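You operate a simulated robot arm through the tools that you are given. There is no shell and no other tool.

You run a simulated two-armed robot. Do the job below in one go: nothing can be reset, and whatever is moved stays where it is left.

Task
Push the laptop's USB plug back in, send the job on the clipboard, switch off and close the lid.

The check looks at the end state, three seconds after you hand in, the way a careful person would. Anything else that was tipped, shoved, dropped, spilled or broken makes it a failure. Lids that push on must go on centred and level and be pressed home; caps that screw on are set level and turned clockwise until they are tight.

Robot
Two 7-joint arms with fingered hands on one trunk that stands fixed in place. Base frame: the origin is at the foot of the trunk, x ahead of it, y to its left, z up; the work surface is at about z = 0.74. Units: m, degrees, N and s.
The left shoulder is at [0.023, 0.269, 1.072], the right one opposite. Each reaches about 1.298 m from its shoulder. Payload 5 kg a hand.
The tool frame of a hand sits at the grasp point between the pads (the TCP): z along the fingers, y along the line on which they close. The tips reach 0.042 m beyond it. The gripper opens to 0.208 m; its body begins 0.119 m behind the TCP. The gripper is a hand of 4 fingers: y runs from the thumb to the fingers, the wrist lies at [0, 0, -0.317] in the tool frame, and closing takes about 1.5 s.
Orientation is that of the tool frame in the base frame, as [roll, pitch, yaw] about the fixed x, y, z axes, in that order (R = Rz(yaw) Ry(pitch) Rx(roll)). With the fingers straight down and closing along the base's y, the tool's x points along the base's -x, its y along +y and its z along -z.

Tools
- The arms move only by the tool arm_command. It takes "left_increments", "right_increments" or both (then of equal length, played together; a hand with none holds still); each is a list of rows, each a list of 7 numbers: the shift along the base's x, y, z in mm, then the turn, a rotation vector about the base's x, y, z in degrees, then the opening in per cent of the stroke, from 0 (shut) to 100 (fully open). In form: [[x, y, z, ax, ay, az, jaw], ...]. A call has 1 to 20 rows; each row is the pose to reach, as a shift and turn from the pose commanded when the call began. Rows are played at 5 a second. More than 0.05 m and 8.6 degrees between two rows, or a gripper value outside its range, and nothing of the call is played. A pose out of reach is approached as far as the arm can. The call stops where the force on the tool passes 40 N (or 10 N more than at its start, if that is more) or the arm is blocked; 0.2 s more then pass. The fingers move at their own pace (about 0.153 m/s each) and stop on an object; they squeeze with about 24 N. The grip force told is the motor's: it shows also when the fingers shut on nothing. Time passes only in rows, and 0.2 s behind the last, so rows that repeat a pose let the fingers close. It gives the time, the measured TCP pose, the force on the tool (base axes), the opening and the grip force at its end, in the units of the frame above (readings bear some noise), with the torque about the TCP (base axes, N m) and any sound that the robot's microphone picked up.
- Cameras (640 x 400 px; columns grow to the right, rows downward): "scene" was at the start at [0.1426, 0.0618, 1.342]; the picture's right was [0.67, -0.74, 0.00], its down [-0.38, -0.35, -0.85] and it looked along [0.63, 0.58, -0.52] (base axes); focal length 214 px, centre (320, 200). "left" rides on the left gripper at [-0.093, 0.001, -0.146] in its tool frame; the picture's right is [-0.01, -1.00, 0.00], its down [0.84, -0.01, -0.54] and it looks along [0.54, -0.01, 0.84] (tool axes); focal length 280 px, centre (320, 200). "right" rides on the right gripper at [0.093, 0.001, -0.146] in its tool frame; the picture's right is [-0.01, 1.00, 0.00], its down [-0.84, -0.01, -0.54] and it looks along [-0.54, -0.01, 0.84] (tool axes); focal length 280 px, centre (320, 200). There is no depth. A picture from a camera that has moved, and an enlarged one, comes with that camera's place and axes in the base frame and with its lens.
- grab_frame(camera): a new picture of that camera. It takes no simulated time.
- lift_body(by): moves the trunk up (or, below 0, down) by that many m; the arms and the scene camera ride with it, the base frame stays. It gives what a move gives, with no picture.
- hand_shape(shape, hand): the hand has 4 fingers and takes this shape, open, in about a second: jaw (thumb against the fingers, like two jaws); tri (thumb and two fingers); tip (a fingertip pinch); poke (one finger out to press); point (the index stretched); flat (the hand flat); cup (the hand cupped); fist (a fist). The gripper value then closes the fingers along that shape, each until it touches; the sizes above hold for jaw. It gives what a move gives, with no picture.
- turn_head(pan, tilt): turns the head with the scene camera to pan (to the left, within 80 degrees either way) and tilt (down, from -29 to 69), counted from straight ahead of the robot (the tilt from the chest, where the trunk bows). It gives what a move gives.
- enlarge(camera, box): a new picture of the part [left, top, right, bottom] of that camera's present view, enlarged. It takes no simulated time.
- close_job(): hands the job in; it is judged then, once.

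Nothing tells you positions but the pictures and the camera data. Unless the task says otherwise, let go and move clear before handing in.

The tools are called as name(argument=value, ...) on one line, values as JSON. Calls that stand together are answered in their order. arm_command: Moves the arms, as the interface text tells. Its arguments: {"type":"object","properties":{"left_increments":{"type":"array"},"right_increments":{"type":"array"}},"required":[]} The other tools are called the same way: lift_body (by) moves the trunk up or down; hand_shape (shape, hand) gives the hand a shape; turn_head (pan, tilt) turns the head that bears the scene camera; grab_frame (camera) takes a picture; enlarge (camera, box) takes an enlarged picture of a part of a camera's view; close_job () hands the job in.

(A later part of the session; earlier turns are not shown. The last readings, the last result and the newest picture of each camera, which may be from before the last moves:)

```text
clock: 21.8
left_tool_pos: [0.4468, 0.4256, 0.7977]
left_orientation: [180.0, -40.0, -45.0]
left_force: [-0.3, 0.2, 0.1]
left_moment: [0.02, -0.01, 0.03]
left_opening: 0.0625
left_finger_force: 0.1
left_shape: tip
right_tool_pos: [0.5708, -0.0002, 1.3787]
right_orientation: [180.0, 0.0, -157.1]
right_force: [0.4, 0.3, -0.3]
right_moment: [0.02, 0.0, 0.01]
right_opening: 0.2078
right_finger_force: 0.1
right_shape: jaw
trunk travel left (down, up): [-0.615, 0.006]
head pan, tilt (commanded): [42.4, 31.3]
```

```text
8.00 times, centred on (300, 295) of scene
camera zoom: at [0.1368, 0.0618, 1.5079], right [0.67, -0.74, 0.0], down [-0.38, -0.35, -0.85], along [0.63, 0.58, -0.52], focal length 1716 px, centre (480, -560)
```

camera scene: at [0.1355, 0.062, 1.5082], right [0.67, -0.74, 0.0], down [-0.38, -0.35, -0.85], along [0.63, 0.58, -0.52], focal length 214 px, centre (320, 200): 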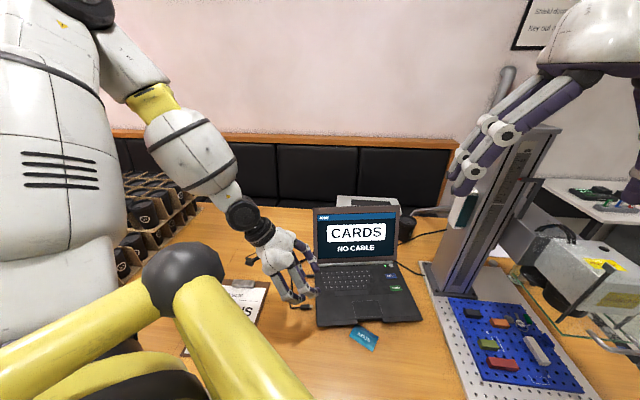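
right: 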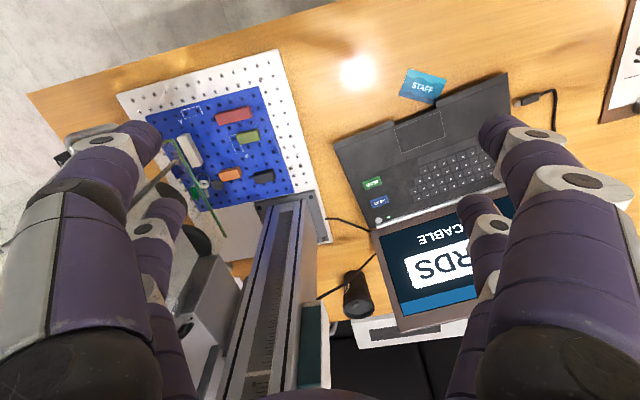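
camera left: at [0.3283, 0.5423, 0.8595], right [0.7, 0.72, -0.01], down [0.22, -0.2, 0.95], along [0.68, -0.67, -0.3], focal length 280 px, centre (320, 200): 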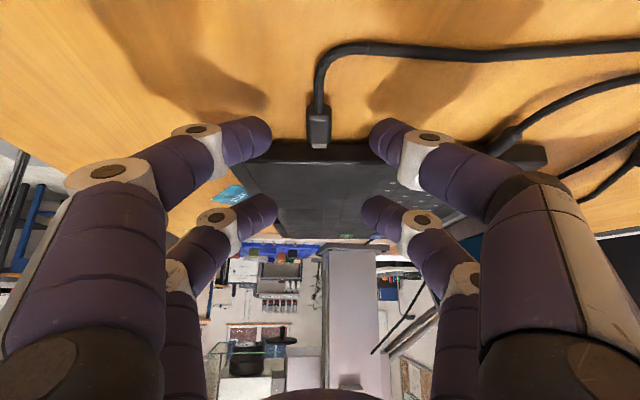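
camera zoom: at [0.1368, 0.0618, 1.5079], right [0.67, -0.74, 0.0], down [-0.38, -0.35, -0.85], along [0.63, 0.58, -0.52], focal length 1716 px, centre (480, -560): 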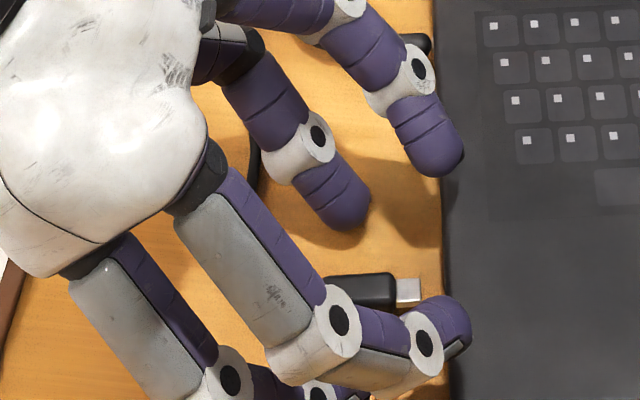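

The rear fingertips now bracket the plug body, and the front pair hangs clear above the laptop. Closing the grip on the plug.

arm_command(left_increments=[[0, 0, 0, 0, 0, 0, 20], [0, 0, 0, 0, 0, 0, 12], [0, 0, 0, 0, 0, 0, 8], [0, 0, 0, 0, 0, 0, 4], [0, 0, 0, 0, 0, 0, 0], [0, 0, 0, 0, 0, 0, 0], [0, 0, 0, 0, 0, 0, 0]])

enlarge(camera="left", box=[230, 70, 410, 180])

enlarge(camera="scene", box=[270, 270, 330, 320])

```text
clock: 23.4
left_tool_pos: [0.4475, 0.426, 0.7978]
left_orientation: [180.0, -40.0, -45.0]
left_force: [-0.2, -0.2, 0.2]
left_moment: [-0.03, 0.0, -0.01]
left_opening: 0.003
left_finger_force: 24.2
left_shape: tip
right_tool_pos: [0.5704, 0.0005, 1.3788]
right_orientation: [180.0, 0.0, -157.1]
right_force: [0.7, 0.0, 0.6]
right_moment: [0.02, 0.0, -0.01]
right_opening: 0.2079
right_finger_force: 0.1
right_shape: jaw
trunk travel left (down, up): [-0.615, 0.006]
head pan, tilt (commanded): [42.4, 31.3]
```

```text
3.56 times, centred on (320, 125) of left
camera zoom: at [0.3284, 0.5419, 0.85], right [0.7, 0.72, -0.01], down [0.22, -0.2, 0.95], along [0.68, -0.67, -0.3], focal length 997 px, centre (320, 467)
```

zoom: 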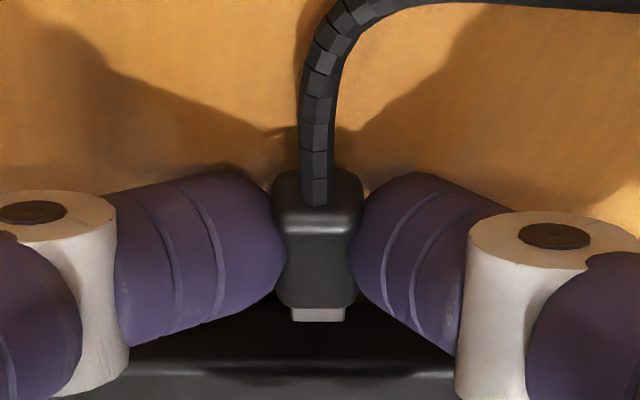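

```text
8.00 times, centred on (300, 295) of scene
camera zoom: at [0.1369, 0.0619, 1.5079], right [0.67, -0.74, 0.0], down [-0.38, -0.35, -0.85], along [0.63, 0.58, -0.52], focal length 1716 px, centre (480, -560)
```

zoom: 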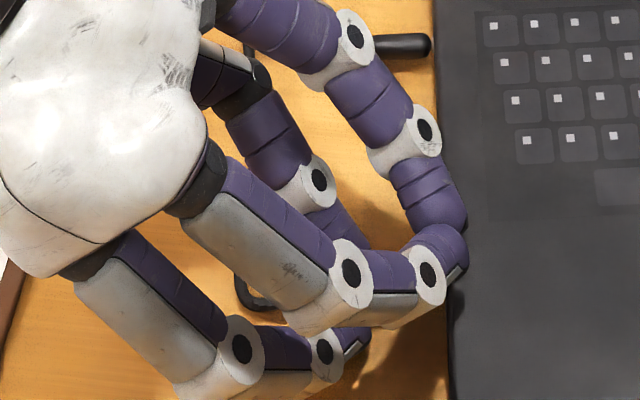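

The plug is held squarely. I'll push it toward the laptop along its axis in small steps and check contact.

arm_command(left_increments=[[1.4, -1.4, 0, 0, 0, 0, 0], [2.8, -2.8, 0, 0, 0, 0, 0], [4.2, -4.2, 0, 0, 0, 0, 0], [5.7, -5.7, 0, 0, 0, 0, 0], [7.1, -7.1, 0, 0, 0, 0, 0], [8.5, -8.5, 0, 0, 0, 0, 0], [9.2, -9.2, 0, 0, 0, 0, 0]])

enlarge(camera="left", box=[230, 70, 410, 180])

enlarge(camera="scene", box=[270, 180, 450, 330])

```text
clock: 25.0
left_tool_pos: [0.4558, 0.4167, 0.7984]
left_orientation: [180.0, -40.0, -44.9]
left_force: [0.4, 2.2, 2.8]
left_moment: [0.09, -0.1, 0.03]
left_opening: 0.0029
left_finger_force: 23.7
left_shape: tip
right_tool_pos: [0.5714, -0.0008, 1.3788]
right_orientation: [179.9, -0.1, -157.1]
right_force: [0.8, 0.0, 1.2]
right_moment: [0.0, -0.01, -0.03]
right_opening: 0.208
right_finger_force: 0.0
right_shape: jaw
trunk travel left (down, up): [-0.615, 0.006]
head pan, tilt (commanded): [42.4, 31.3]
```

```text
3.56 times, centred on (320, 125) of left
camera zoom: at [0.3377, 0.5324, 0.8496], right [0.7, 0.72, -0.01], down [0.22, -0.2, 0.95], along [0.68, -0.67, -0.3], focal length 997 px, centre (320, 467)
```

zoom: 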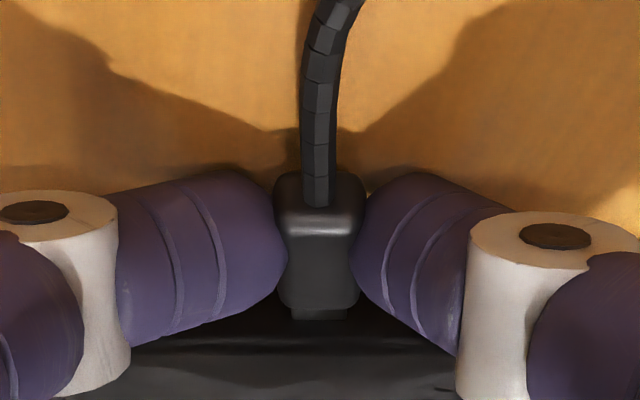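

```text
2.67 times, centred on (360, 255) of scene
camera zoom: at [0.1368, 0.0618, 1.508], right [0.67, -0.74, 0.0], down [-0.38, -0.35, -0.85], along [0.63, 0.58, -0.52], focal length 572 px, centre (213, 53)
```

zoom: 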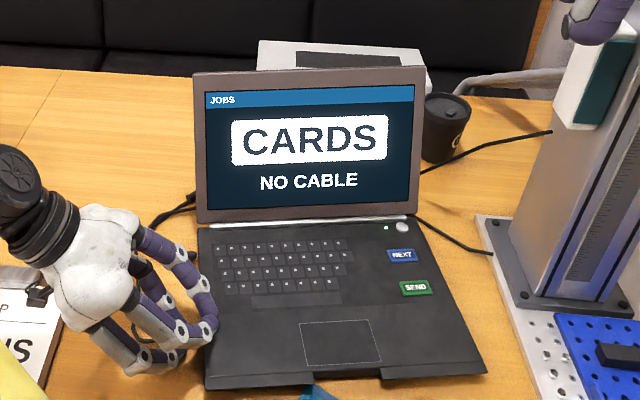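

Small reaction force only; the tip should be at the face now. Continuing in 1 mm steps.

arm_command(left_increments=[[0.7, -0.7, 0, 0, 0, 0, 0], [1.4, -1.4, 0, 0, 0, 0, 0], [2.1, -2.1, 0, 0, 0, 0, 0], [2.8, -2.8, 0, 0, 0, 0, 0]])

enlarge(camera="left", box=[270, 100, 370, 170])

```text
clock: 26.0
left_tool_pos: [0.4583, 0.4133, 0.7984]
left_orientation: [180.0, -40.0, -44.9]
left_force: [0.4, 0.6, 0.1]
left_moment: [0.05, 0.03, 0.02]
left_opening: 0.0028
left_finger_force: 24.1
left_shape: tip
right_tool_pos: [0.5706, -0.0011, 1.3786]
right_orientation: [180.0, 0.1, -157.0]
right_force: [-1.0, 0.6, -0.2]
right_moment: [-0.02, -0.03, 0.0]
right_opening: 0.2081
right_finger_force: 0.2
right_shape: jaw
trunk travel left (down, up): [-0.615, 0.006]
head pan, tilt (commanded): [42.4, 31.3]
```

```text
5.71 times, centred on (320, 135) of left
camera zoom: at [0.3406, 0.5298, 0.8497], right [0.7, 0.72, -0.01], down [0.22, -0.2, 0.95], along [0.68, -0.67, -0.3], focal length 1602 px, centre (320, 571)
```

zoom: 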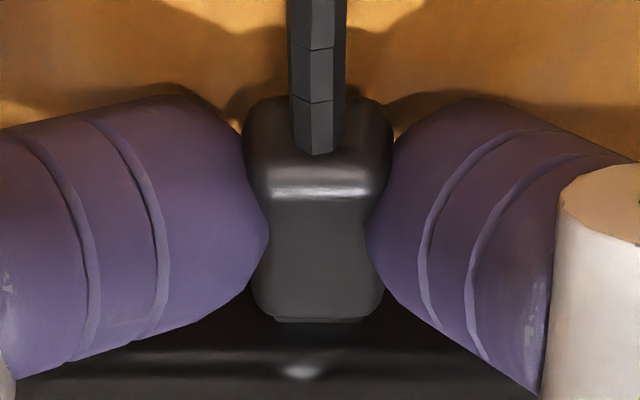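

The metal part is sliding in with almost no force. Pushing on until it seats.

arm_command(left_increments=[[0.7, -0.7, 0, 0, 0, 0, 0], [1.4, -1.4, 0, 0, 0, 0, 0], [2.1, -2.1, 0, 0, 0, 0, 0], [2.8, -2.8, 0, 0, 0, 0, 0], [3.5, -3.5, 0, 0, 0, 0, 0]])

enlarge(camera="left", box=[270, 100, 370, 170])

enlarge(camera="scene", box=[270, 180, 450, 330])

```text
clock: 27.2
left_tool_pos: [0.462, 0.4107, 0.7988]
left_orientation: [-179.9, -40.0, -44.9]
left_force: [1.8, 2.0, 3.6]
left_moment: [0.13, -0.06, -0.02]
left_opening: 0.0028
left_finger_force: 24.0
left_shape: tip
right_tool_pos: [0.571, 0.0002, 1.3793]
right_orientation: [-180.0, 0.0, -157.1]
right_force: [0.2, -0.1, -0.7]
right_moment: [0.0, 0.03, -0.01]
right_opening: 0.2081
right_finger_force: 0.0
right_shape: jaw
trunk travel left (down, up): [-0.615, 0.006]
head pan, tilt (commanded): [42.4, 31.3]
```

```text
5.71 times, centred on (320, 135) of left
camera zoom: at [0.3434, 0.5266, 0.8496], right [0.7, 0.72, -0.01], down [0.22, -0.2, 0.95], along [0.68, -0.67, -0.3], focal length 1602 px, centre (320, 571)
```

zoom: 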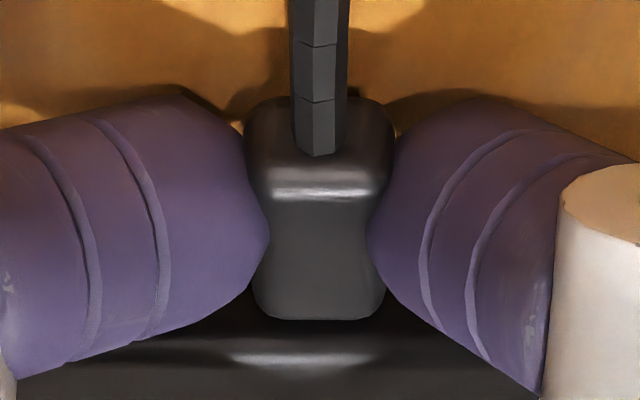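

```text
2.67 times, centred on (360, 255) of scene
camera zoom: at [0.1368, 0.0618, 1.508], right [0.67, -0.74, 0.0], down [-0.38, -0.35, -0.85], along [0.63, 0.58, -0.52], focal length 572 px, centre (213, 53)
```

zoom: 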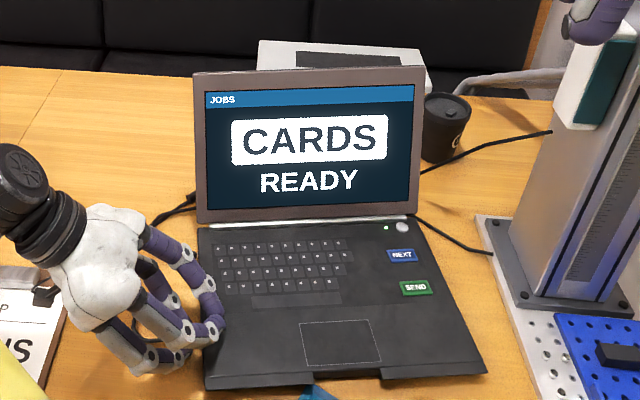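

The screen now says READY, so the connection is made. I'll press a bit more to be sure the body seats against the face.

arm_command(left_increments=[[0.5, -0.5, 0, 0, 0, 0, 0], [1.0, -1.0, 0, 0, 0, 0, 0], [1.4, -1.4, 0, 0, 0, 0, 0]])

enlarge(camera="left", box=[270, 100, 370, 170])

```text
clock: 28.0
left_tool_pos: [0.4636, 0.4098, 0.7968]
left_orientation: [-179.9, -40.0, -44.9]
left_force: [-0.2, 6.8, 6.9]
left_moment: [0.34, 0.06, 0.0]
left_opening: 0.0032
left_finger_force: 23.7
left_shape: tip
right_tool_pos: [0.5709, 0.0005, 1.3793]
right_orientation: [-180.0, 0.0, -157.1]
right_force: [0.2, -0.5, -0.8]
right_moment: [0.02, -0.02, -0.01]
right_opening: 0.2081
right_finger_force: 0.0
right_shape: jaw
trunk travel left (down, up): [-0.615, 0.006]
head pan, tilt (commanded): [42.4, 31.3]
```

```text
5.71 times, centred on (320, 135) of left
camera zoom: at [0.3446, 0.5251, 0.8493], right [0.7, 0.72, -0.01], down [0.22, -0.2, 0.95], along [0.68, -0.67, -0.3], focal length 1602 px, centre (320, 571)
```

zoom: 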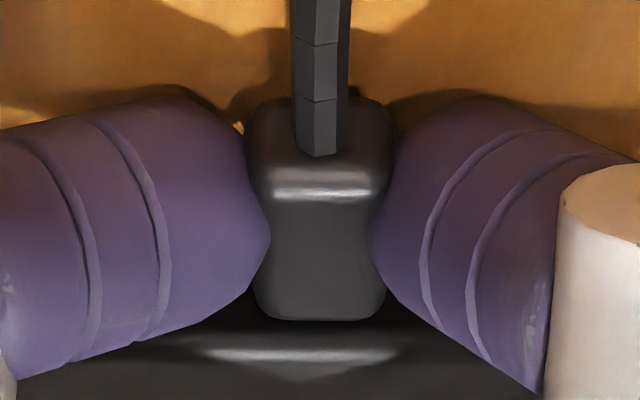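

arm_command(left_increments=[[0.4, -0.4, 0, 0, 0, 0, 0], [0.8, -0.8, 0, 0, 0, 0, 0], [0.8, -0.8, 0, 0, 0, 0, 0]])

enlarge(camera="left", box=[270, 100, 370, 170])

enlarge(camera="scene", box=[270, 180, 450, 330])

```text
clock: 28.8
left_tool_pos: [0.4641, 0.4095, 0.7979]
left_orientation: [-180.0, -40.0, -44.9]
left_force: [-5.3, 9.0, 6.4]
left_moment: [0.36, 0.2, -0.02]
left_opening: 0.0032
left_finger_force: 24.5
left_shape: tip
right_tool_pos: [0.5699, -0.0005, 1.3795]
right_orientation: [-179.9, 0.0, -157.2]
right_force: [-0.2, 0.1, 0.0]
right_moment: [-0.01, 0.01, 0.02]
right_opening: 0.2078
right_finger_force: 0.2
right_shape: jaw
trunk travel left (down, up): [-0.615, 0.006]
head pan, tilt (commanded): [42.4, 31.3]
```

```text
5.71 times, centred on (320, 135) of left
camera zoom: at [0.3454, 0.5248, 0.8494], right [0.7, 0.72, -0.01], down [0.22, -0.2, 0.95], along [0.68, -0.67, -0.3], focal length 1602 px, centre (320, 571)
```

zoom: 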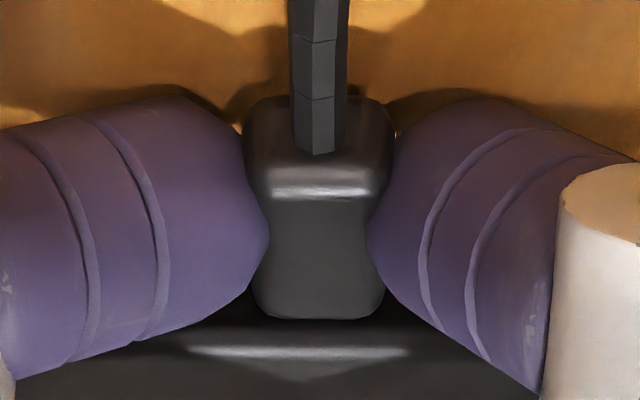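

```text
2.67 times, centred on (360, 255) of scene
camera zoom: at [0.1364, 0.0621, 1.5079], right [0.67, -0.74, 0.0], down [-0.38, -0.35, -0.85], along [0.63, 0.58, -0.52], focal length 572 px, centre (213, 53)
```

zoom: 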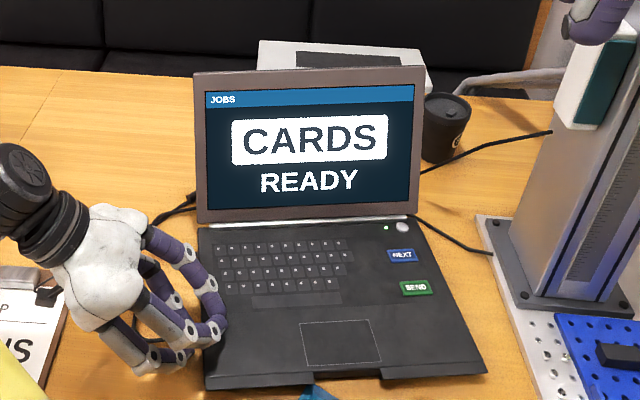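

Force rises sharply with almost no travel, so the plug is seated. Releasing the grip and lifting straight up.

arm_command(left_increments=[[-0.7, 0.7, 0, 0, 0, 0, 4], [-0.7, 0.7, 0, 0, 0, 0, 12], [-0.7, 0.7, 0, 0, 0, 0, 22], [-0.7, 0.7, 0, 0, 0, 0, 25], [-0.7, 0.7, 0, 0, 0, 0, 25], [-0.7, 0.7, 5, 0, 0, 0, 25], [-0.7, 0.7, 20, 0, 0, 0, 25], [-0.7, 0.7, 50, 0, 0, 0, 25], [-0.7, 0.7, 90, 0, 0, 0, 25]])

grab_frame(camera="left")

enlarge(camera="scene", box=[270, 180, 450, 330])

```text
clock: 30.8
left_tool_pos: [0.4652, 0.4081, 0.8891]
left_orientation: [179.8, -40.0, -44.9]
left_force: [-0.5, -0.8, 0.1]
left_moment: [0.11, 0.01, 0.1]
left_opening: 0.0518
left_finger_force: 0.1
left_shape: tip
right_tool_pos: [0.5706, -0.0023, 1.3793]
right_orientation: [179.9, 0.2, -157.1]
right_force: [-0.4, -1.5, 0.5]
right_moment: [0.16, -0.01, -0.02]
right_opening: 0.2081
right_finger_force: 0.1
right_shape: jaw
trunk travel left (down, up): [-0.615, 0.006]
head pan, tilt (commanded): [42.4, 31.3]
```

```text
taken
camera left: at [0.3478, 0.5242, 0.9416], right [0.7, 0.72, -0.01], down [0.22, -0.2, 0.95], along [0.68, -0.67, -0.3], focal length 280 px, centre (320, 200)
```

left: 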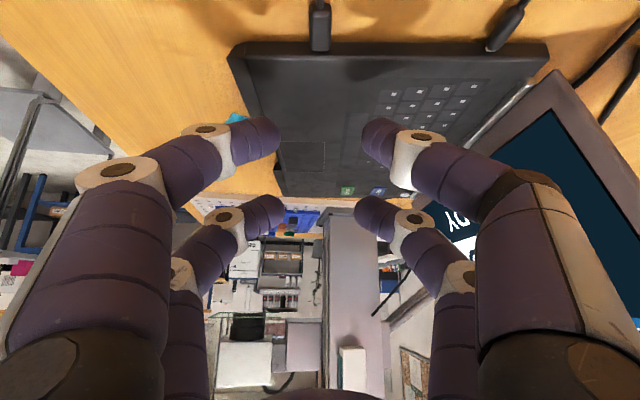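

```text
2.67 times, centred on (360, 255) of scene
camera zoom: at [0.1362, 0.0606, 1.5082], right [0.67, -0.74, 0.0], down [-0.38, -0.35, -0.85], along [0.63, 0.58, -0.52], focal length 572 px, centre (213, 53)
```

zoom: 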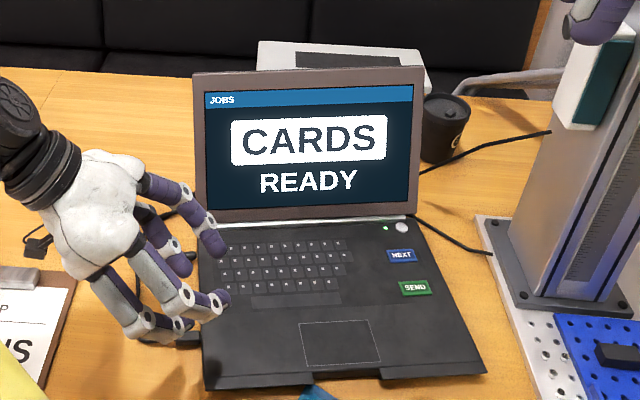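

Still READY after release. Let me check the seating close up.

enlarge(camera="left", box=[280, 0, 380, 80])

enlarge(camera="scene", box=[290, 240, 350, 320])

```text
5.00 times, centred on (330, 40) of left
camera zoom: at [0.3478, 0.5242, 0.9416], right [0.7, 0.72, -0.01], down [0.22, -0.2, 0.95], along [0.68, -0.67, -0.3], focal length 1402 px, centre (270, 1000)
```

zoom: 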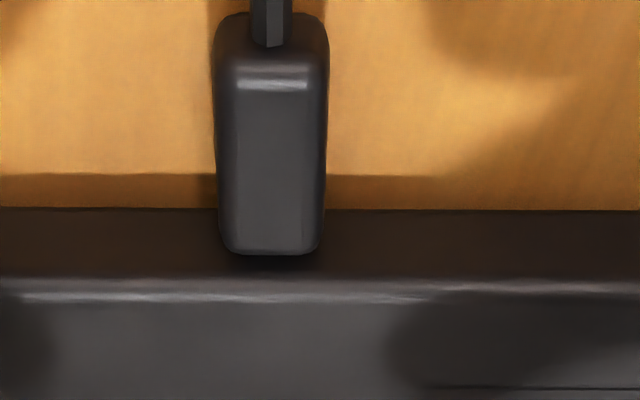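

```text
5.00 times, centred on (320, 280) of scene
camera zoom: at [0.1362, 0.0606, 1.5082], right [0.67, -0.74, 0.0], down [-0.38, -0.35, -0.85], along [0.63, 0.58, -0.52], focal length 1072 px, centre (320, -200)
```

zoom: 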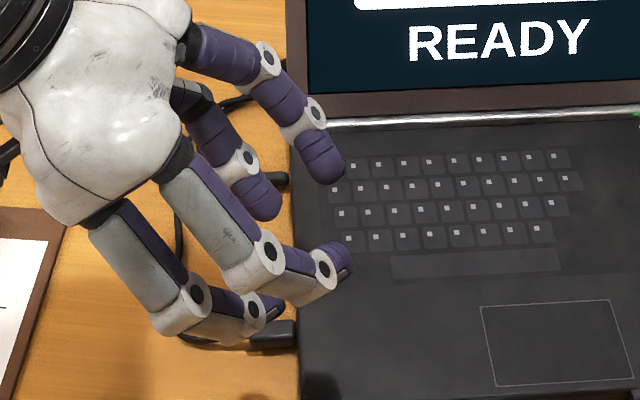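

The plug body is flush against the side. I'll move the left hand clear and give the right hand the "poke" shape for the buttons.

arm_command(left_increments=[[-5, 15, 20, 0, 0, 0, 25], [-10, 35, 45, 0, 0, 0, 25], [-15, 60, 80, 0, 0, 0, 25], [-20, 85, 115, 0, 0, 0, 25], [-20, 105, 150, 0, 0, 0, 25]])

hand_shape(hand="right", shape="poke")

grab_frame(camera="right")

grab_frame(camera="scene")

```text
clock: 32.0
left_tool_pos: [0.4416, 0.5153, 1.0377]
left_orientation: [-179.9, -40.0, -45.0]
left_force: [0.1, 0.3, 0.7]
left_moment: [0.06, -0.09, 0.05]
left_opening: 0.0518
left_finger_force: 0.0
left_shape: tip
right_tool_pos: [0.5704, -0.0013, 1.3799]
right_orientation: [-180.0, 0.1, -157.1]
right_force: [-0.9, -1.2, 0.8]
right_moment: [0.08, -0.1, -0.02]
right_opening: 0.2078
right_finger_force: 0.0
right_shape: jaw
trunk travel left (down, up): [-0.615, 0.006]
head pan, tilt (commanded): [42.4, 31.3]
```

```text
clock: 32.9
left_tool_pos: [0.4431, 0.5159, 1.0383]
left_orientation: [180.0, -40.0, -44.9]
left_force: [-0.5, 0.2, 0.5]
left_moment: [0.05, -0.01, -0.04]
left_opening: 0.052
left_finger_force: 0.1
left_shape: tip
right_tool_pos: [0.5708, -0.0008, 1.379]
right_orientation: [180.0, 0.0, -157.1]
right_force: [0.2, -0.4, -0.2]
right_moment: [-0.01, 0.02, 0.02]
right_opening: 0.0
right_finger_force: 0.1
right_shape: poke
trunk travel left (down, up): [-0.615, 0.006]
head pan, tilt (commanded): [42.4, 31.3]
```

```text
taken
camera right: at [0.4838, -0.0343, 1.5242], right [-0.38, 0.93, 0.0], down [0.78, 0.32, 0.54], along [0.5, 0.2, -0.84], focal length 280 px, centre (320, 200)
```

right: 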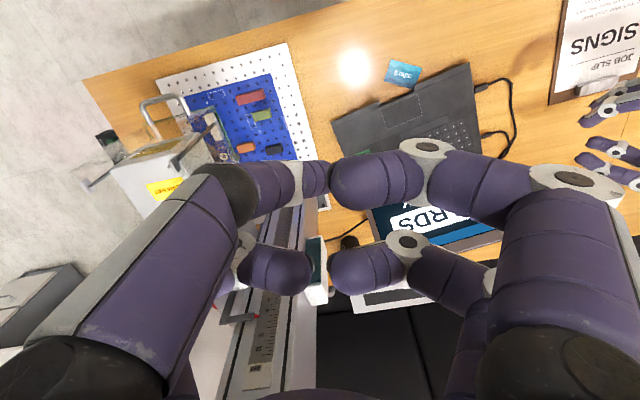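

```text
taken
camera scene: at [0.1368, 0.0617, 1.508], right [0.67, -0.74, 0.0], down [-0.38, -0.35, -0.85], along [0.63, 0.58, -0.52], focal length 214 px, centre (320, 200)
```

scene: 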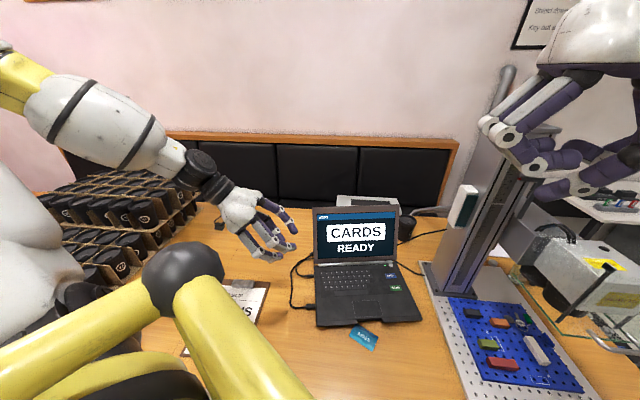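

enlarge(camera="scene", box=[460, 20, 640, 220])

hand_shape(hand="right", shape="point")

enlarge(camera="scene", box=[460, 20, 640, 220])

grab_frame(camera="right")

```text
2.00 times, centred on (550, 120) of scene
camera zoom: at [0.1368, 0.0617, 1.508], right [0.67, -0.74, 0.0], down [-0.38, -0.35, -0.85], along [0.63, 0.58, -0.52], focal length 429 px, centre (-140, 360)
```

zoom: 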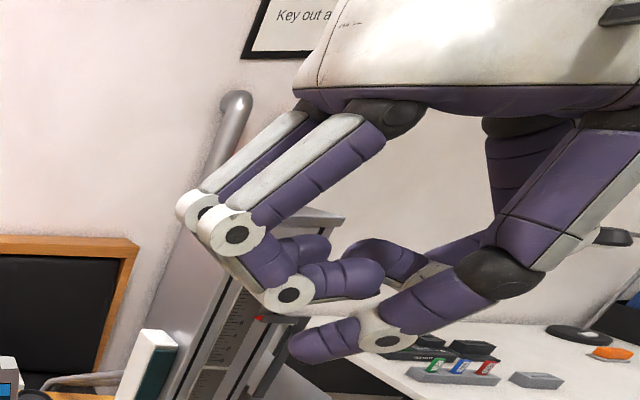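

```text
clock: 33.8
left_tool_pos: [0.4424, 0.5166, 1.0381]
left_orientation: [-179.9, -40.0, -44.8]
left_force: [0.1, -0.3, -0.7]
left_moment: [0.0, 0.03, -0.04]
left_opening: 0.052
left_finger_force: 0.0
left_shape: tip
right_tool_pos: [0.5699, -0.0004, 1.3793]
right_orientation: [180.0, 0.0, -157.2]
right_force: [0.3, 0.6, -0.4]
right_moment: [0.0, -0.02, -0.02]
right_opening: 0.2015
right_finger_force: 0.1
right_shape: point
trunk travel left (down, up): [-0.615, 0.006]
head pan, tilt (commanded): [42.4, 31.3]
```

```text
2.00 times, centred on (550, 120) of scene
camera zoom: at [0.137, 0.0618, 1.5079], right [0.67, -0.74, 0.0], down [-0.38, -0.35, -0.85], along [0.63, 0.58, -0.52], focal length 429 px, centre (-140, 360)
```

zoom: 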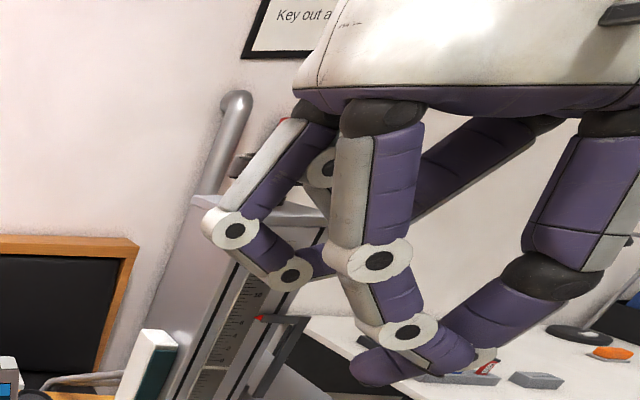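

```text
taken
camera right: at [0.484, -0.0342, 1.524], right [-0.38, 0.93, 0.0], down [0.78, 0.32, 0.54], along [0.5, 0.2, -0.84], focal length 280 px, centre (320, 200)
```

right: 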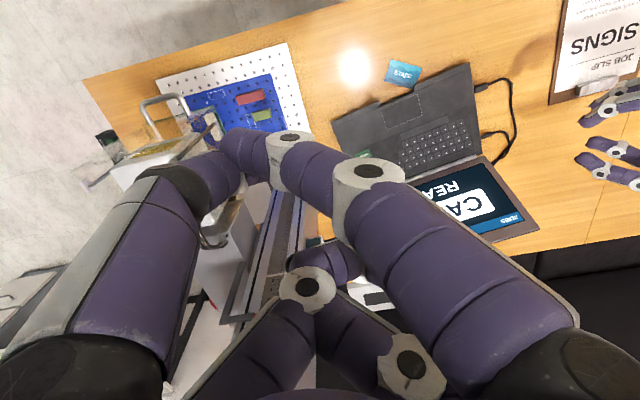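

The "point" shape looks folded awkwardly; I'll go back to "poke" and bring the right hand lower in front of the cameras, squared to the laptop, to see where its pressing fingertip is.

hand_shape(hand="right", shape="poke")

arm_command(right_increments=[[5, 15, -35, 0, 0, 4, 0], [10, 30, -70, 0, 0, 8, 0], [15, 45, -105, 0, 0, 12, 0], [20, 60, -140, 0, 0, 16, 0], [25, 75, -175, 0, 0, 20, 0], [30, 90, -210, 0, 0, 22, 0], [35, 100, -245, 0, 0, 22, 0], [35, 100, -245, 0, 0, 22, 0]])

grab_frame(camera="right")

grab_frame(camera="scene")

grab_frame(camera="left")

```text
clock: 34.7
left_tool_pos: [0.4428, 0.5162, 1.0372]
left_orientation: [179.9, -40.0, -44.9]
left_force: [-0.6, -0.8, -0.2]
left_moment: [-0.03, -0.02, 0.01]
left_opening: 0.052
left_finger_force: 0.0
left_shape: tip
right_tool_pos: [0.5709, -0.0012, 1.379]
right_orientation: [180.0, 0.0, -157.1]
right_force: [-0.7, 0.5, -0.6]
right_moment: [-0.01, -0.02, -0.01]
right_opening: 0.0
right_finger_force: 0.0
right_shape: poke
trunk travel left (down, up): [-0.615, 0.006]
head pan, tilt (commanded): [42.4, 31.3]
```

```text
clock: 36.5
left_tool_pos: [0.4408, 0.5162, 1.0376]
left_orientation: [-179.9, -40.0, -44.8]
left_force: [-0.2, -0.5, 0.4]
left_moment: [0.05, 0.0, 0.01]
left_opening: 0.0519
left_finger_force: 0.0
left_shape: tip
right_tool_pos: [0.6029, 0.1017, 1.1336]
right_orientation: [179.9, 0.0, -135.1]
right_force: [-0.6, 0.0, 1.4]
right_moment: [0.02, -0.06, -0.01]
right_opening: 0.0
right_finger_force: 0.1
right_shape: poke
trunk travel left (down, up): [-0.615, 0.006]
head pan, tilt (commanded): [42.4, 31.3]
```

```text
taken
camera right: at [0.5356, 0.0372, 1.2792], right [-0.7, 0.72, 0.0], down [0.6, 0.59, 0.54], along [0.39, 0.38, -0.84], focal length 280 px, centre (320, 200)
```

right: 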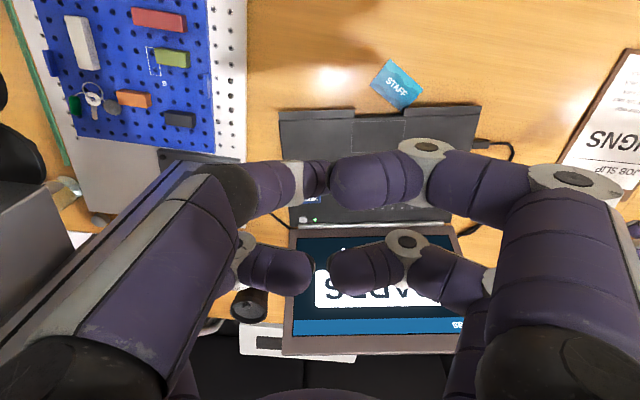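

```text
taken
camera scene: at [0.1362, 0.0616, 1.5081], right [0.67, -0.74, 0.0], down [-0.38, -0.35, -0.85], along [0.63, 0.58, -0.52], focal length 214 px, centre (320, 200)
```

scene: 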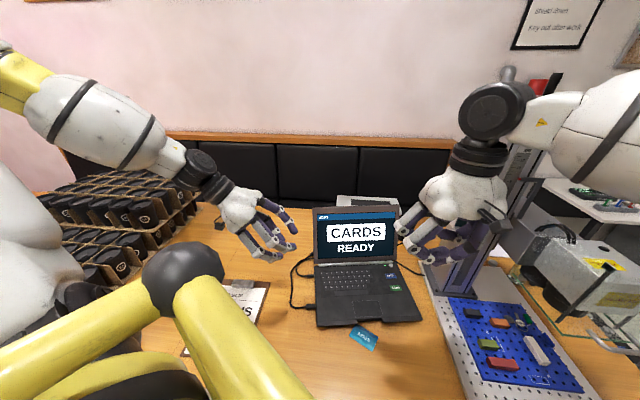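

```text
taken
camera left: at [0.3237, 0.6315, 1.0898], right [0.7, 0.72, -0.01], down [0.22, -0.2, 0.95], along [0.68, -0.67, -0.3], focal length 280 px, centre (320, 200)
```

left: 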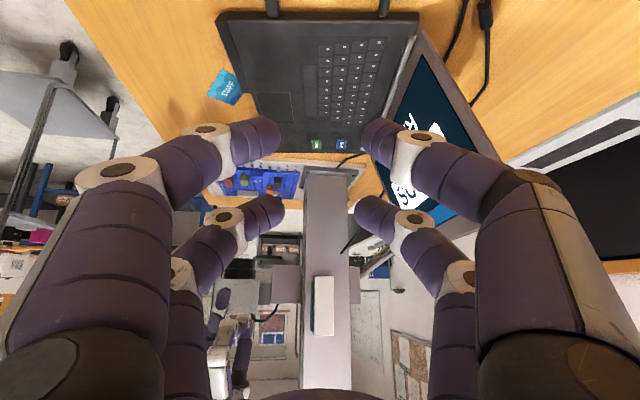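

enlarge(camera="scene", box=[380, 140, 540, 280])

enlarge(camera="left", box=[180, 270, 290, 400])

```text
2.86 times, centred on (460, 210) of scene
camera zoom: at [0.1362, 0.0616, 1.5081], right [0.67, -0.74, 0.0], down [-0.38, -0.35, -0.85], along [0.63, 0.58, -0.52], focal length 613 px, centre (-80, 171)
```

zoom: 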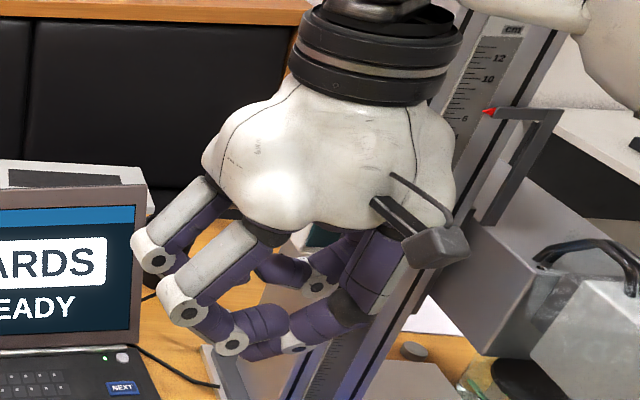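

```text
3.08 times, centred on (235, 335) of left
camera zoom: at [0.3237, 0.6315, 1.0898], right [0.7, 0.72, -0.01], down [0.22, -0.2, 0.95], along [0.68, -0.67, -0.3], focal length 863 px, centre (582, -215)
```

zoom: 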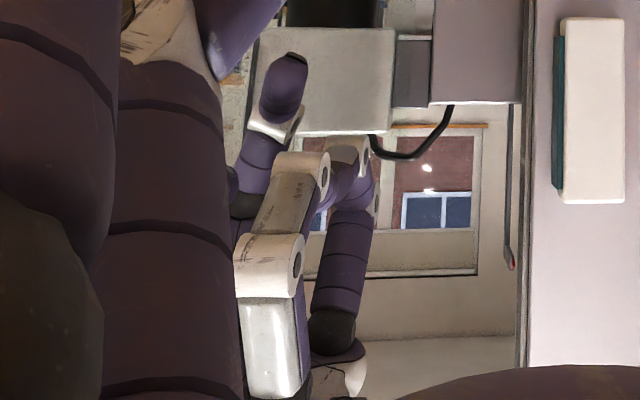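

In poke shape one finger extends straight along the tool axis, its tip about 42 mm beyond the tool point, with the other fingers well clear. I'll zoom from the left camera on the buttons to fix their positions.

enlarge(camera="left", box=[290, 110, 390, 180])

enlarge(camera="right", box=[270, 90, 470, 240])

enlarge(camera="scene", box=[360, 240, 420, 300])

```text
5.71 times, centred on (340, 145) of left
camera zoom: at [0.3237, 0.6315, 1.0898], right [0.7, 0.72, -0.01], down [0.22, -0.2, 0.95], along [0.68, -0.67, -0.3], focal length 1602 px, centre (206, 514)
```

zoom: 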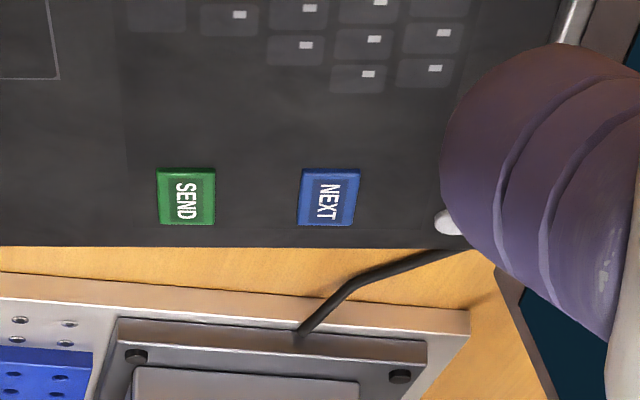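

```text
2.67 times, centred on (370, 165) of right
camera zoom: at [0.5356, 0.0372, 1.2792], right [-0.7, 0.72, 0.0], down [0.6, 0.59, 0.54], along [0.39, 0.38, -0.84], focal length 748 px, centre (187, 293)
```

zoom: 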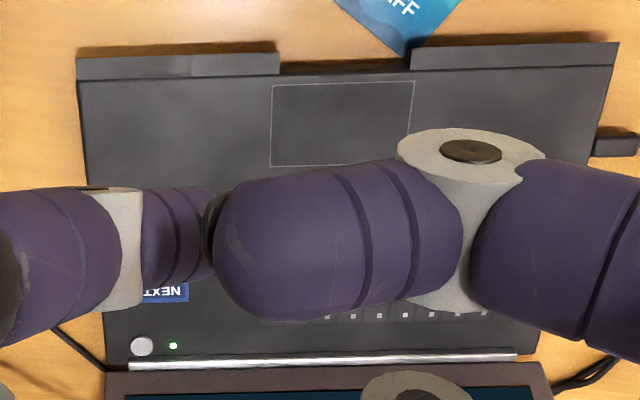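

```text
6.67 times, centred on (390, 270) of scene
camera zoom: at [0.1362, 0.0616, 1.5081], right [0.67, -0.74, 0.0], down [-0.38, -0.35, -0.85], along [0.63, 0.58, -0.52], focal length 1430 px, centre (-147, -267)
```

zoom: 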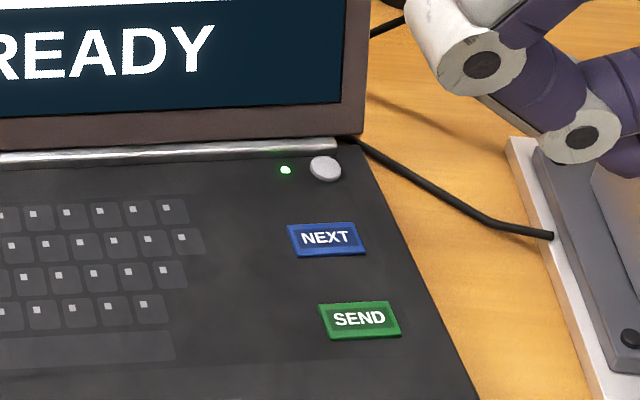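

Buttons found: NEXT near (0.785, 0.249), SEND near (0.744, 0.207), power near (0.838, 0.275), all around z≈0.765; the lid leans back about 19° from a hinge just behind. I'll move the right hand above NEXT, tilted so it stays clear of the screen.

arm_command(right_increments=[[21, 17, -29, 2.65, -2.65, 0, 0], [43, 34, -58, 5.3, -5.3, 0, 0], [64, 51, -87, 7.95, -7.95, 0, 0], [86, 68, -116, 10.6, -10.6, 0, 0], [107, 85, -145, 13.25, -13.25, 0, 0], [128, 102, -175, 15.9, -15.9, 0, 0], [150, 119, -205, 18.55, -18.55, 0, 0], [171, 136, -234, 21.2, -21.2, 0, 0], [171, 136, -234, 21.2, -21.2, 0, 0]])

grab_frame(camera="right")

grab_frame(camera="scene")

grab_frame(camera="left")

```text
clock: 38.5
left_tool_pos: [0.4408, 0.5148, 1.0379]
left_orientation: [-179.8, -40.1, -44.8]
left_force: [-0.2, 0.1, -1.0]
left_moment: [-0.01, -0.03, 0.0]
left_opening: 0.0519
left_finger_force: 0.1
left_shape: tip
right_tool_pos: [0.7772, 0.2366, 0.8996]
right_orientation: [-179.9, 30.0, -135.1]
right_force: [-0.2, -0.4, -0.3]
right_moment: [-0.02, -0.02, -0.01]
right_opening: 0.0
right_finger_force: 0.1
right_shape: poke
trunk travel left (down, up): [-0.615, 0.006]
head pan, tilt (commanded): [42.4, 31.3]
```

```text
taken
camera right: at [0.6663, 0.1302, 0.9786], right [-0.7, 0.72, 0.01], down [0.33, 0.32, 0.89], along [0.63, 0.62, -0.46], focal length 280 px, centre (320, 200)
```

right: 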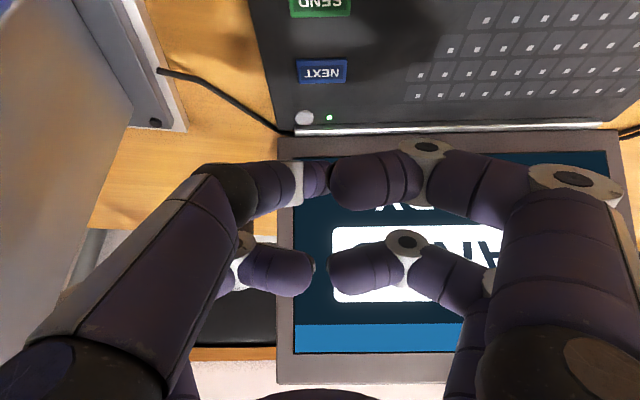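

```text
taken
camera scene: at [0.1364, 0.0616, 1.5081], right [0.67, -0.74, 0.0], down [-0.38, -0.35, -0.85], along [0.63, 0.58, -0.52], focal length 214 px, centre (320, 200)
```

scene: 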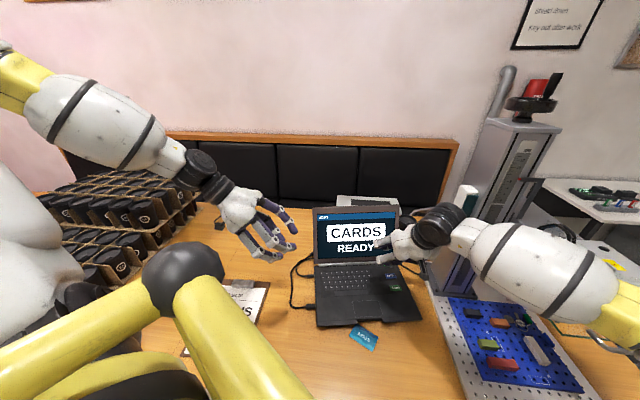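

```text
taken
camera left: at [0.3238, 0.6315, 1.0898], right [0.7, 0.72, -0.01], down [0.22, -0.2, 0.95], along [0.68, -0.67, -0.3], focal length 280 px, centre (320, 200)
```

left: 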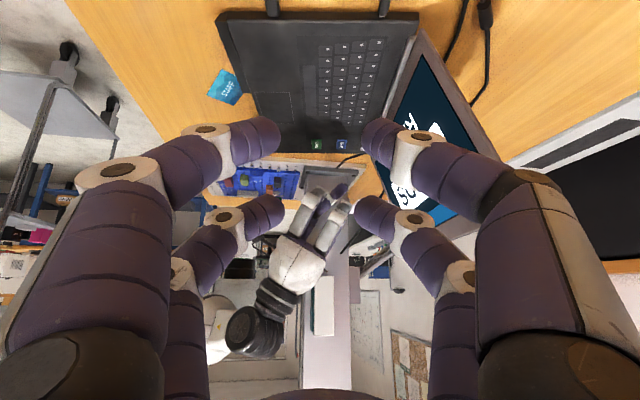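

enlarge(camera="left", box=[270, 100, 390, 260])

enlarge(camera="scene", box=[350, 190, 480, 310])

```text
2.50 times, centred on (330, 180) of left
camera zoom: at [0.3238, 0.6315, 1.0898], right [0.7, 0.72, -0.01], down [0.22, -0.2, 0.95], along [0.68, -0.67, -0.3], focal length 701 px, centre (295, 250)
```

zoom: 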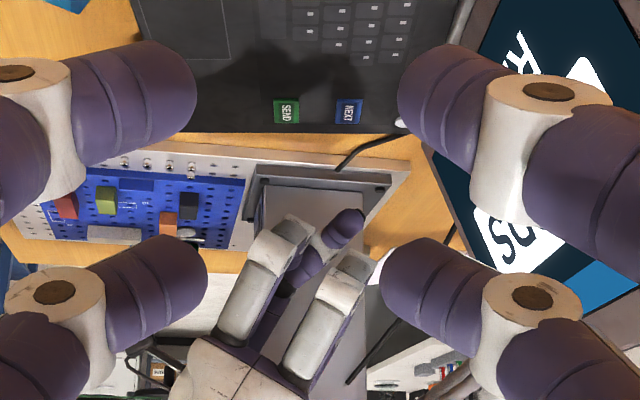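

```text
3.33 times, centred on (415, 250) of scene
camera zoom: at [0.1364, 0.0616, 1.5081], right [0.67, -0.74, 0.0], down [-0.38, -0.35, -0.85], along [0.63, 0.58, -0.52], focal length 715 px, centre (3, 33)
```

zoom: 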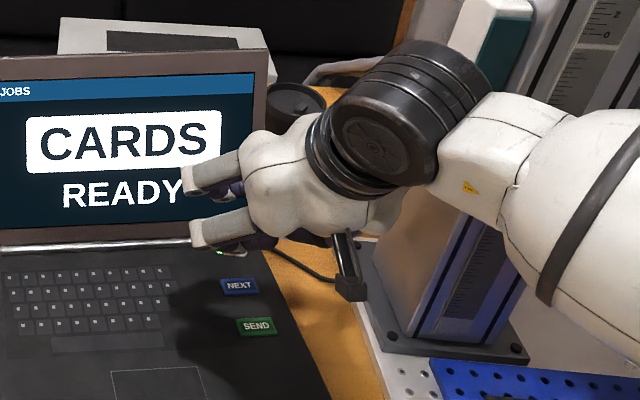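

The fingertip is about 10 cm over NEXT. Descending to just above, then gently pressing in small steps.

arm_command(right_increments=[[-1, 0.5, -30, 0, 0, 0, 0], [-2, 1, -60, 0, 0, 0, 0], [-3, 1, -80, 0, 0, 0, 0], [-3, 1, -80, 0, 0, 0, 0]])

enlarge(camera="left", box=[270, 100, 390, 200])

grab_frame(camera="right")

enlarge(camera="scene", box=[300, 190, 480, 330])

```text
clock: 39.5
left_tool_pos: [0.4418, 0.5149, 1.0371]
left_orientation: [-179.8, -40.0, -45.0]
left_force: [-0.7, 0.3, -0.6]
left_moment: [-0.02, -0.01, 0.06]
left_opening: 0.0521
left_finger_force: 0.0
left_shape: tip
right_tool_pos: [0.7739, 0.2355, 0.8193]
right_orientation: [180.0, 30.0, -135.2]
right_force: [0.0, -0.3, 0.4]
right_moment: [-0.04, -0.01, -0.02]
right_opening: 0.0
right_finger_force: 0.1
right_shape: poke
trunk travel left (down, up): [-0.615, 0.006]
head pan, tilt (commanded): [42.4, 31.3]
```

```text
4.00 times, centred on (330, 150) of left
camera zoom: at [0.324, 0.6317, 1.0895], right [0.7, 0.72, -0.01], down [0.22, -0.2, 0.95], along [0.68, -0.67, -0.3], focal length 1122 px, centre (280, 400)
```

zoom: 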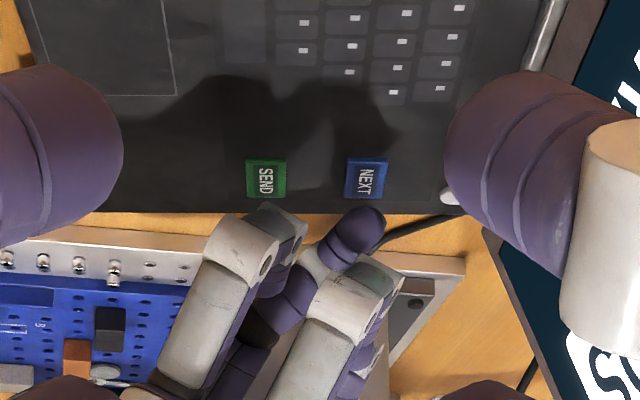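

```text
taken
camera right: at [0.664, 0.1294, 0.8995], right [-0.7, 0.72, 0.01], down [0.34, 0.32, 0.89], along [0.63, 0.62, -0.46], focal length 280 px, centre (320, 200)
```

right: 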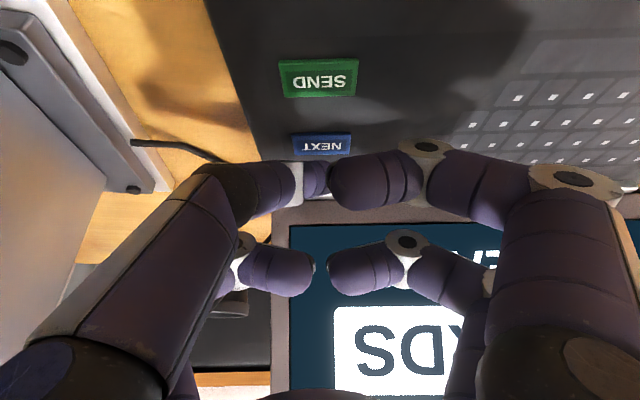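

```text
2.86 times, centred on (390, 260) of scene
camera zoom: at [0.1366, 0.0618, 1.508], right [0.67, -0.74, 0.0], down [-0.38, -0.35, -0.85], along [0.63, 0.58, -0.52], focal length 613 px, centre (120, 29)
```

zoom: 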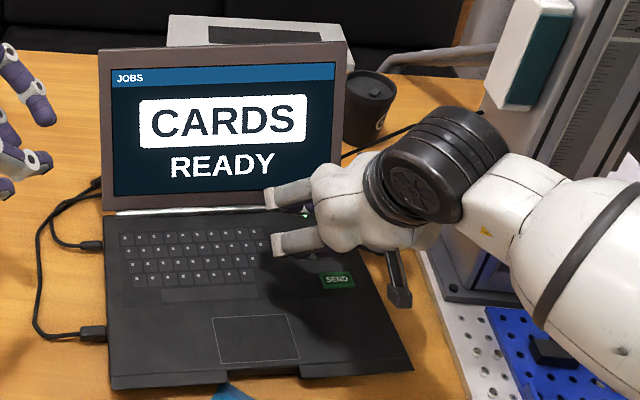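

The tip is lined up ~15 mm above NEXT. Going down the last bit.

arm_command(right_increments=[[0, 0, -6, 0, 0, 0, 0], [0, 0, -11, 0, 0, 0, 0], [0, 0, -13, 0, 0, 0, 0], [0, 0, -14, 0, 0, 0, 0]])

enlarge(camera="left", box=[300, 110, 370, 170])

enlarge(camera="scene", box=[300, 190, 480, 330])

```text
clock: 40.5
left_tool_pos: [0.4424, 0.5165, 1.0368]
left_orientation: [180.0, -39.9, -44.9]
left_force: [-0.2, -0.3, -0.2]
left_moment: [-0.01, -0.01, 0.0]
left_opening: 0.0519
left_finger_force: 0.1
left_shape: tip
right_tool_pos: [0.7745, 0.2367, 0.8065]
right_orientation: [179.9, 29.8, -135.1]
right_force: [0.7, -1.0, 0.2]
right_moment: [0.03, 0.01, 0.0]
right_opening: 0.0
right_finger_force: 0.0
right_shape: poke
trunk travel left (down, up): [-0.615, 0.006]
head pan, tilt (commanded): [42.4, 31.3]
```

```text
6.67 times, centred on (335, 140) of left
camera zoom: at [0.3242, 0.6316, 1.0894], right [0.7, 0.72, -0.01], down [0.22, -0.2, 0.95], along [0.68, -0.67, -0.3], focal length 1869 px, centre (220, 600)
```

zoom: 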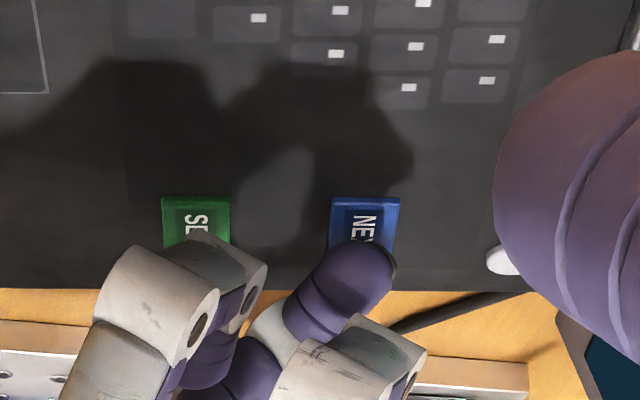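

```text
2.86 times, centred on (390, 260) of scene
camera zoom: at [0.1369, 0.0618, 1.5079], right [0.67, -0.74, 0.0], down [-0.38, -0.35, -0.85], along [0.63, 0.58, -0.52], focal length 613 px, centre (120, 29)
```

zoom: 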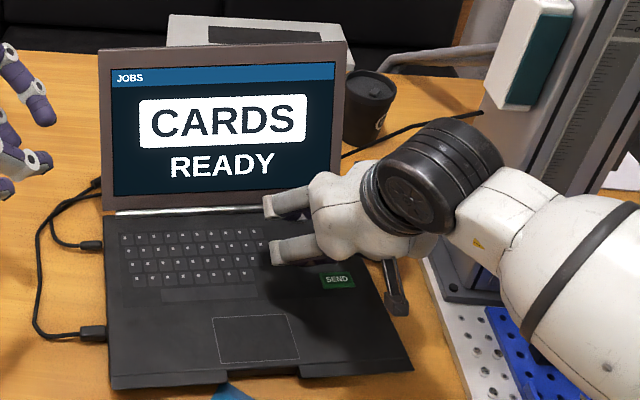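

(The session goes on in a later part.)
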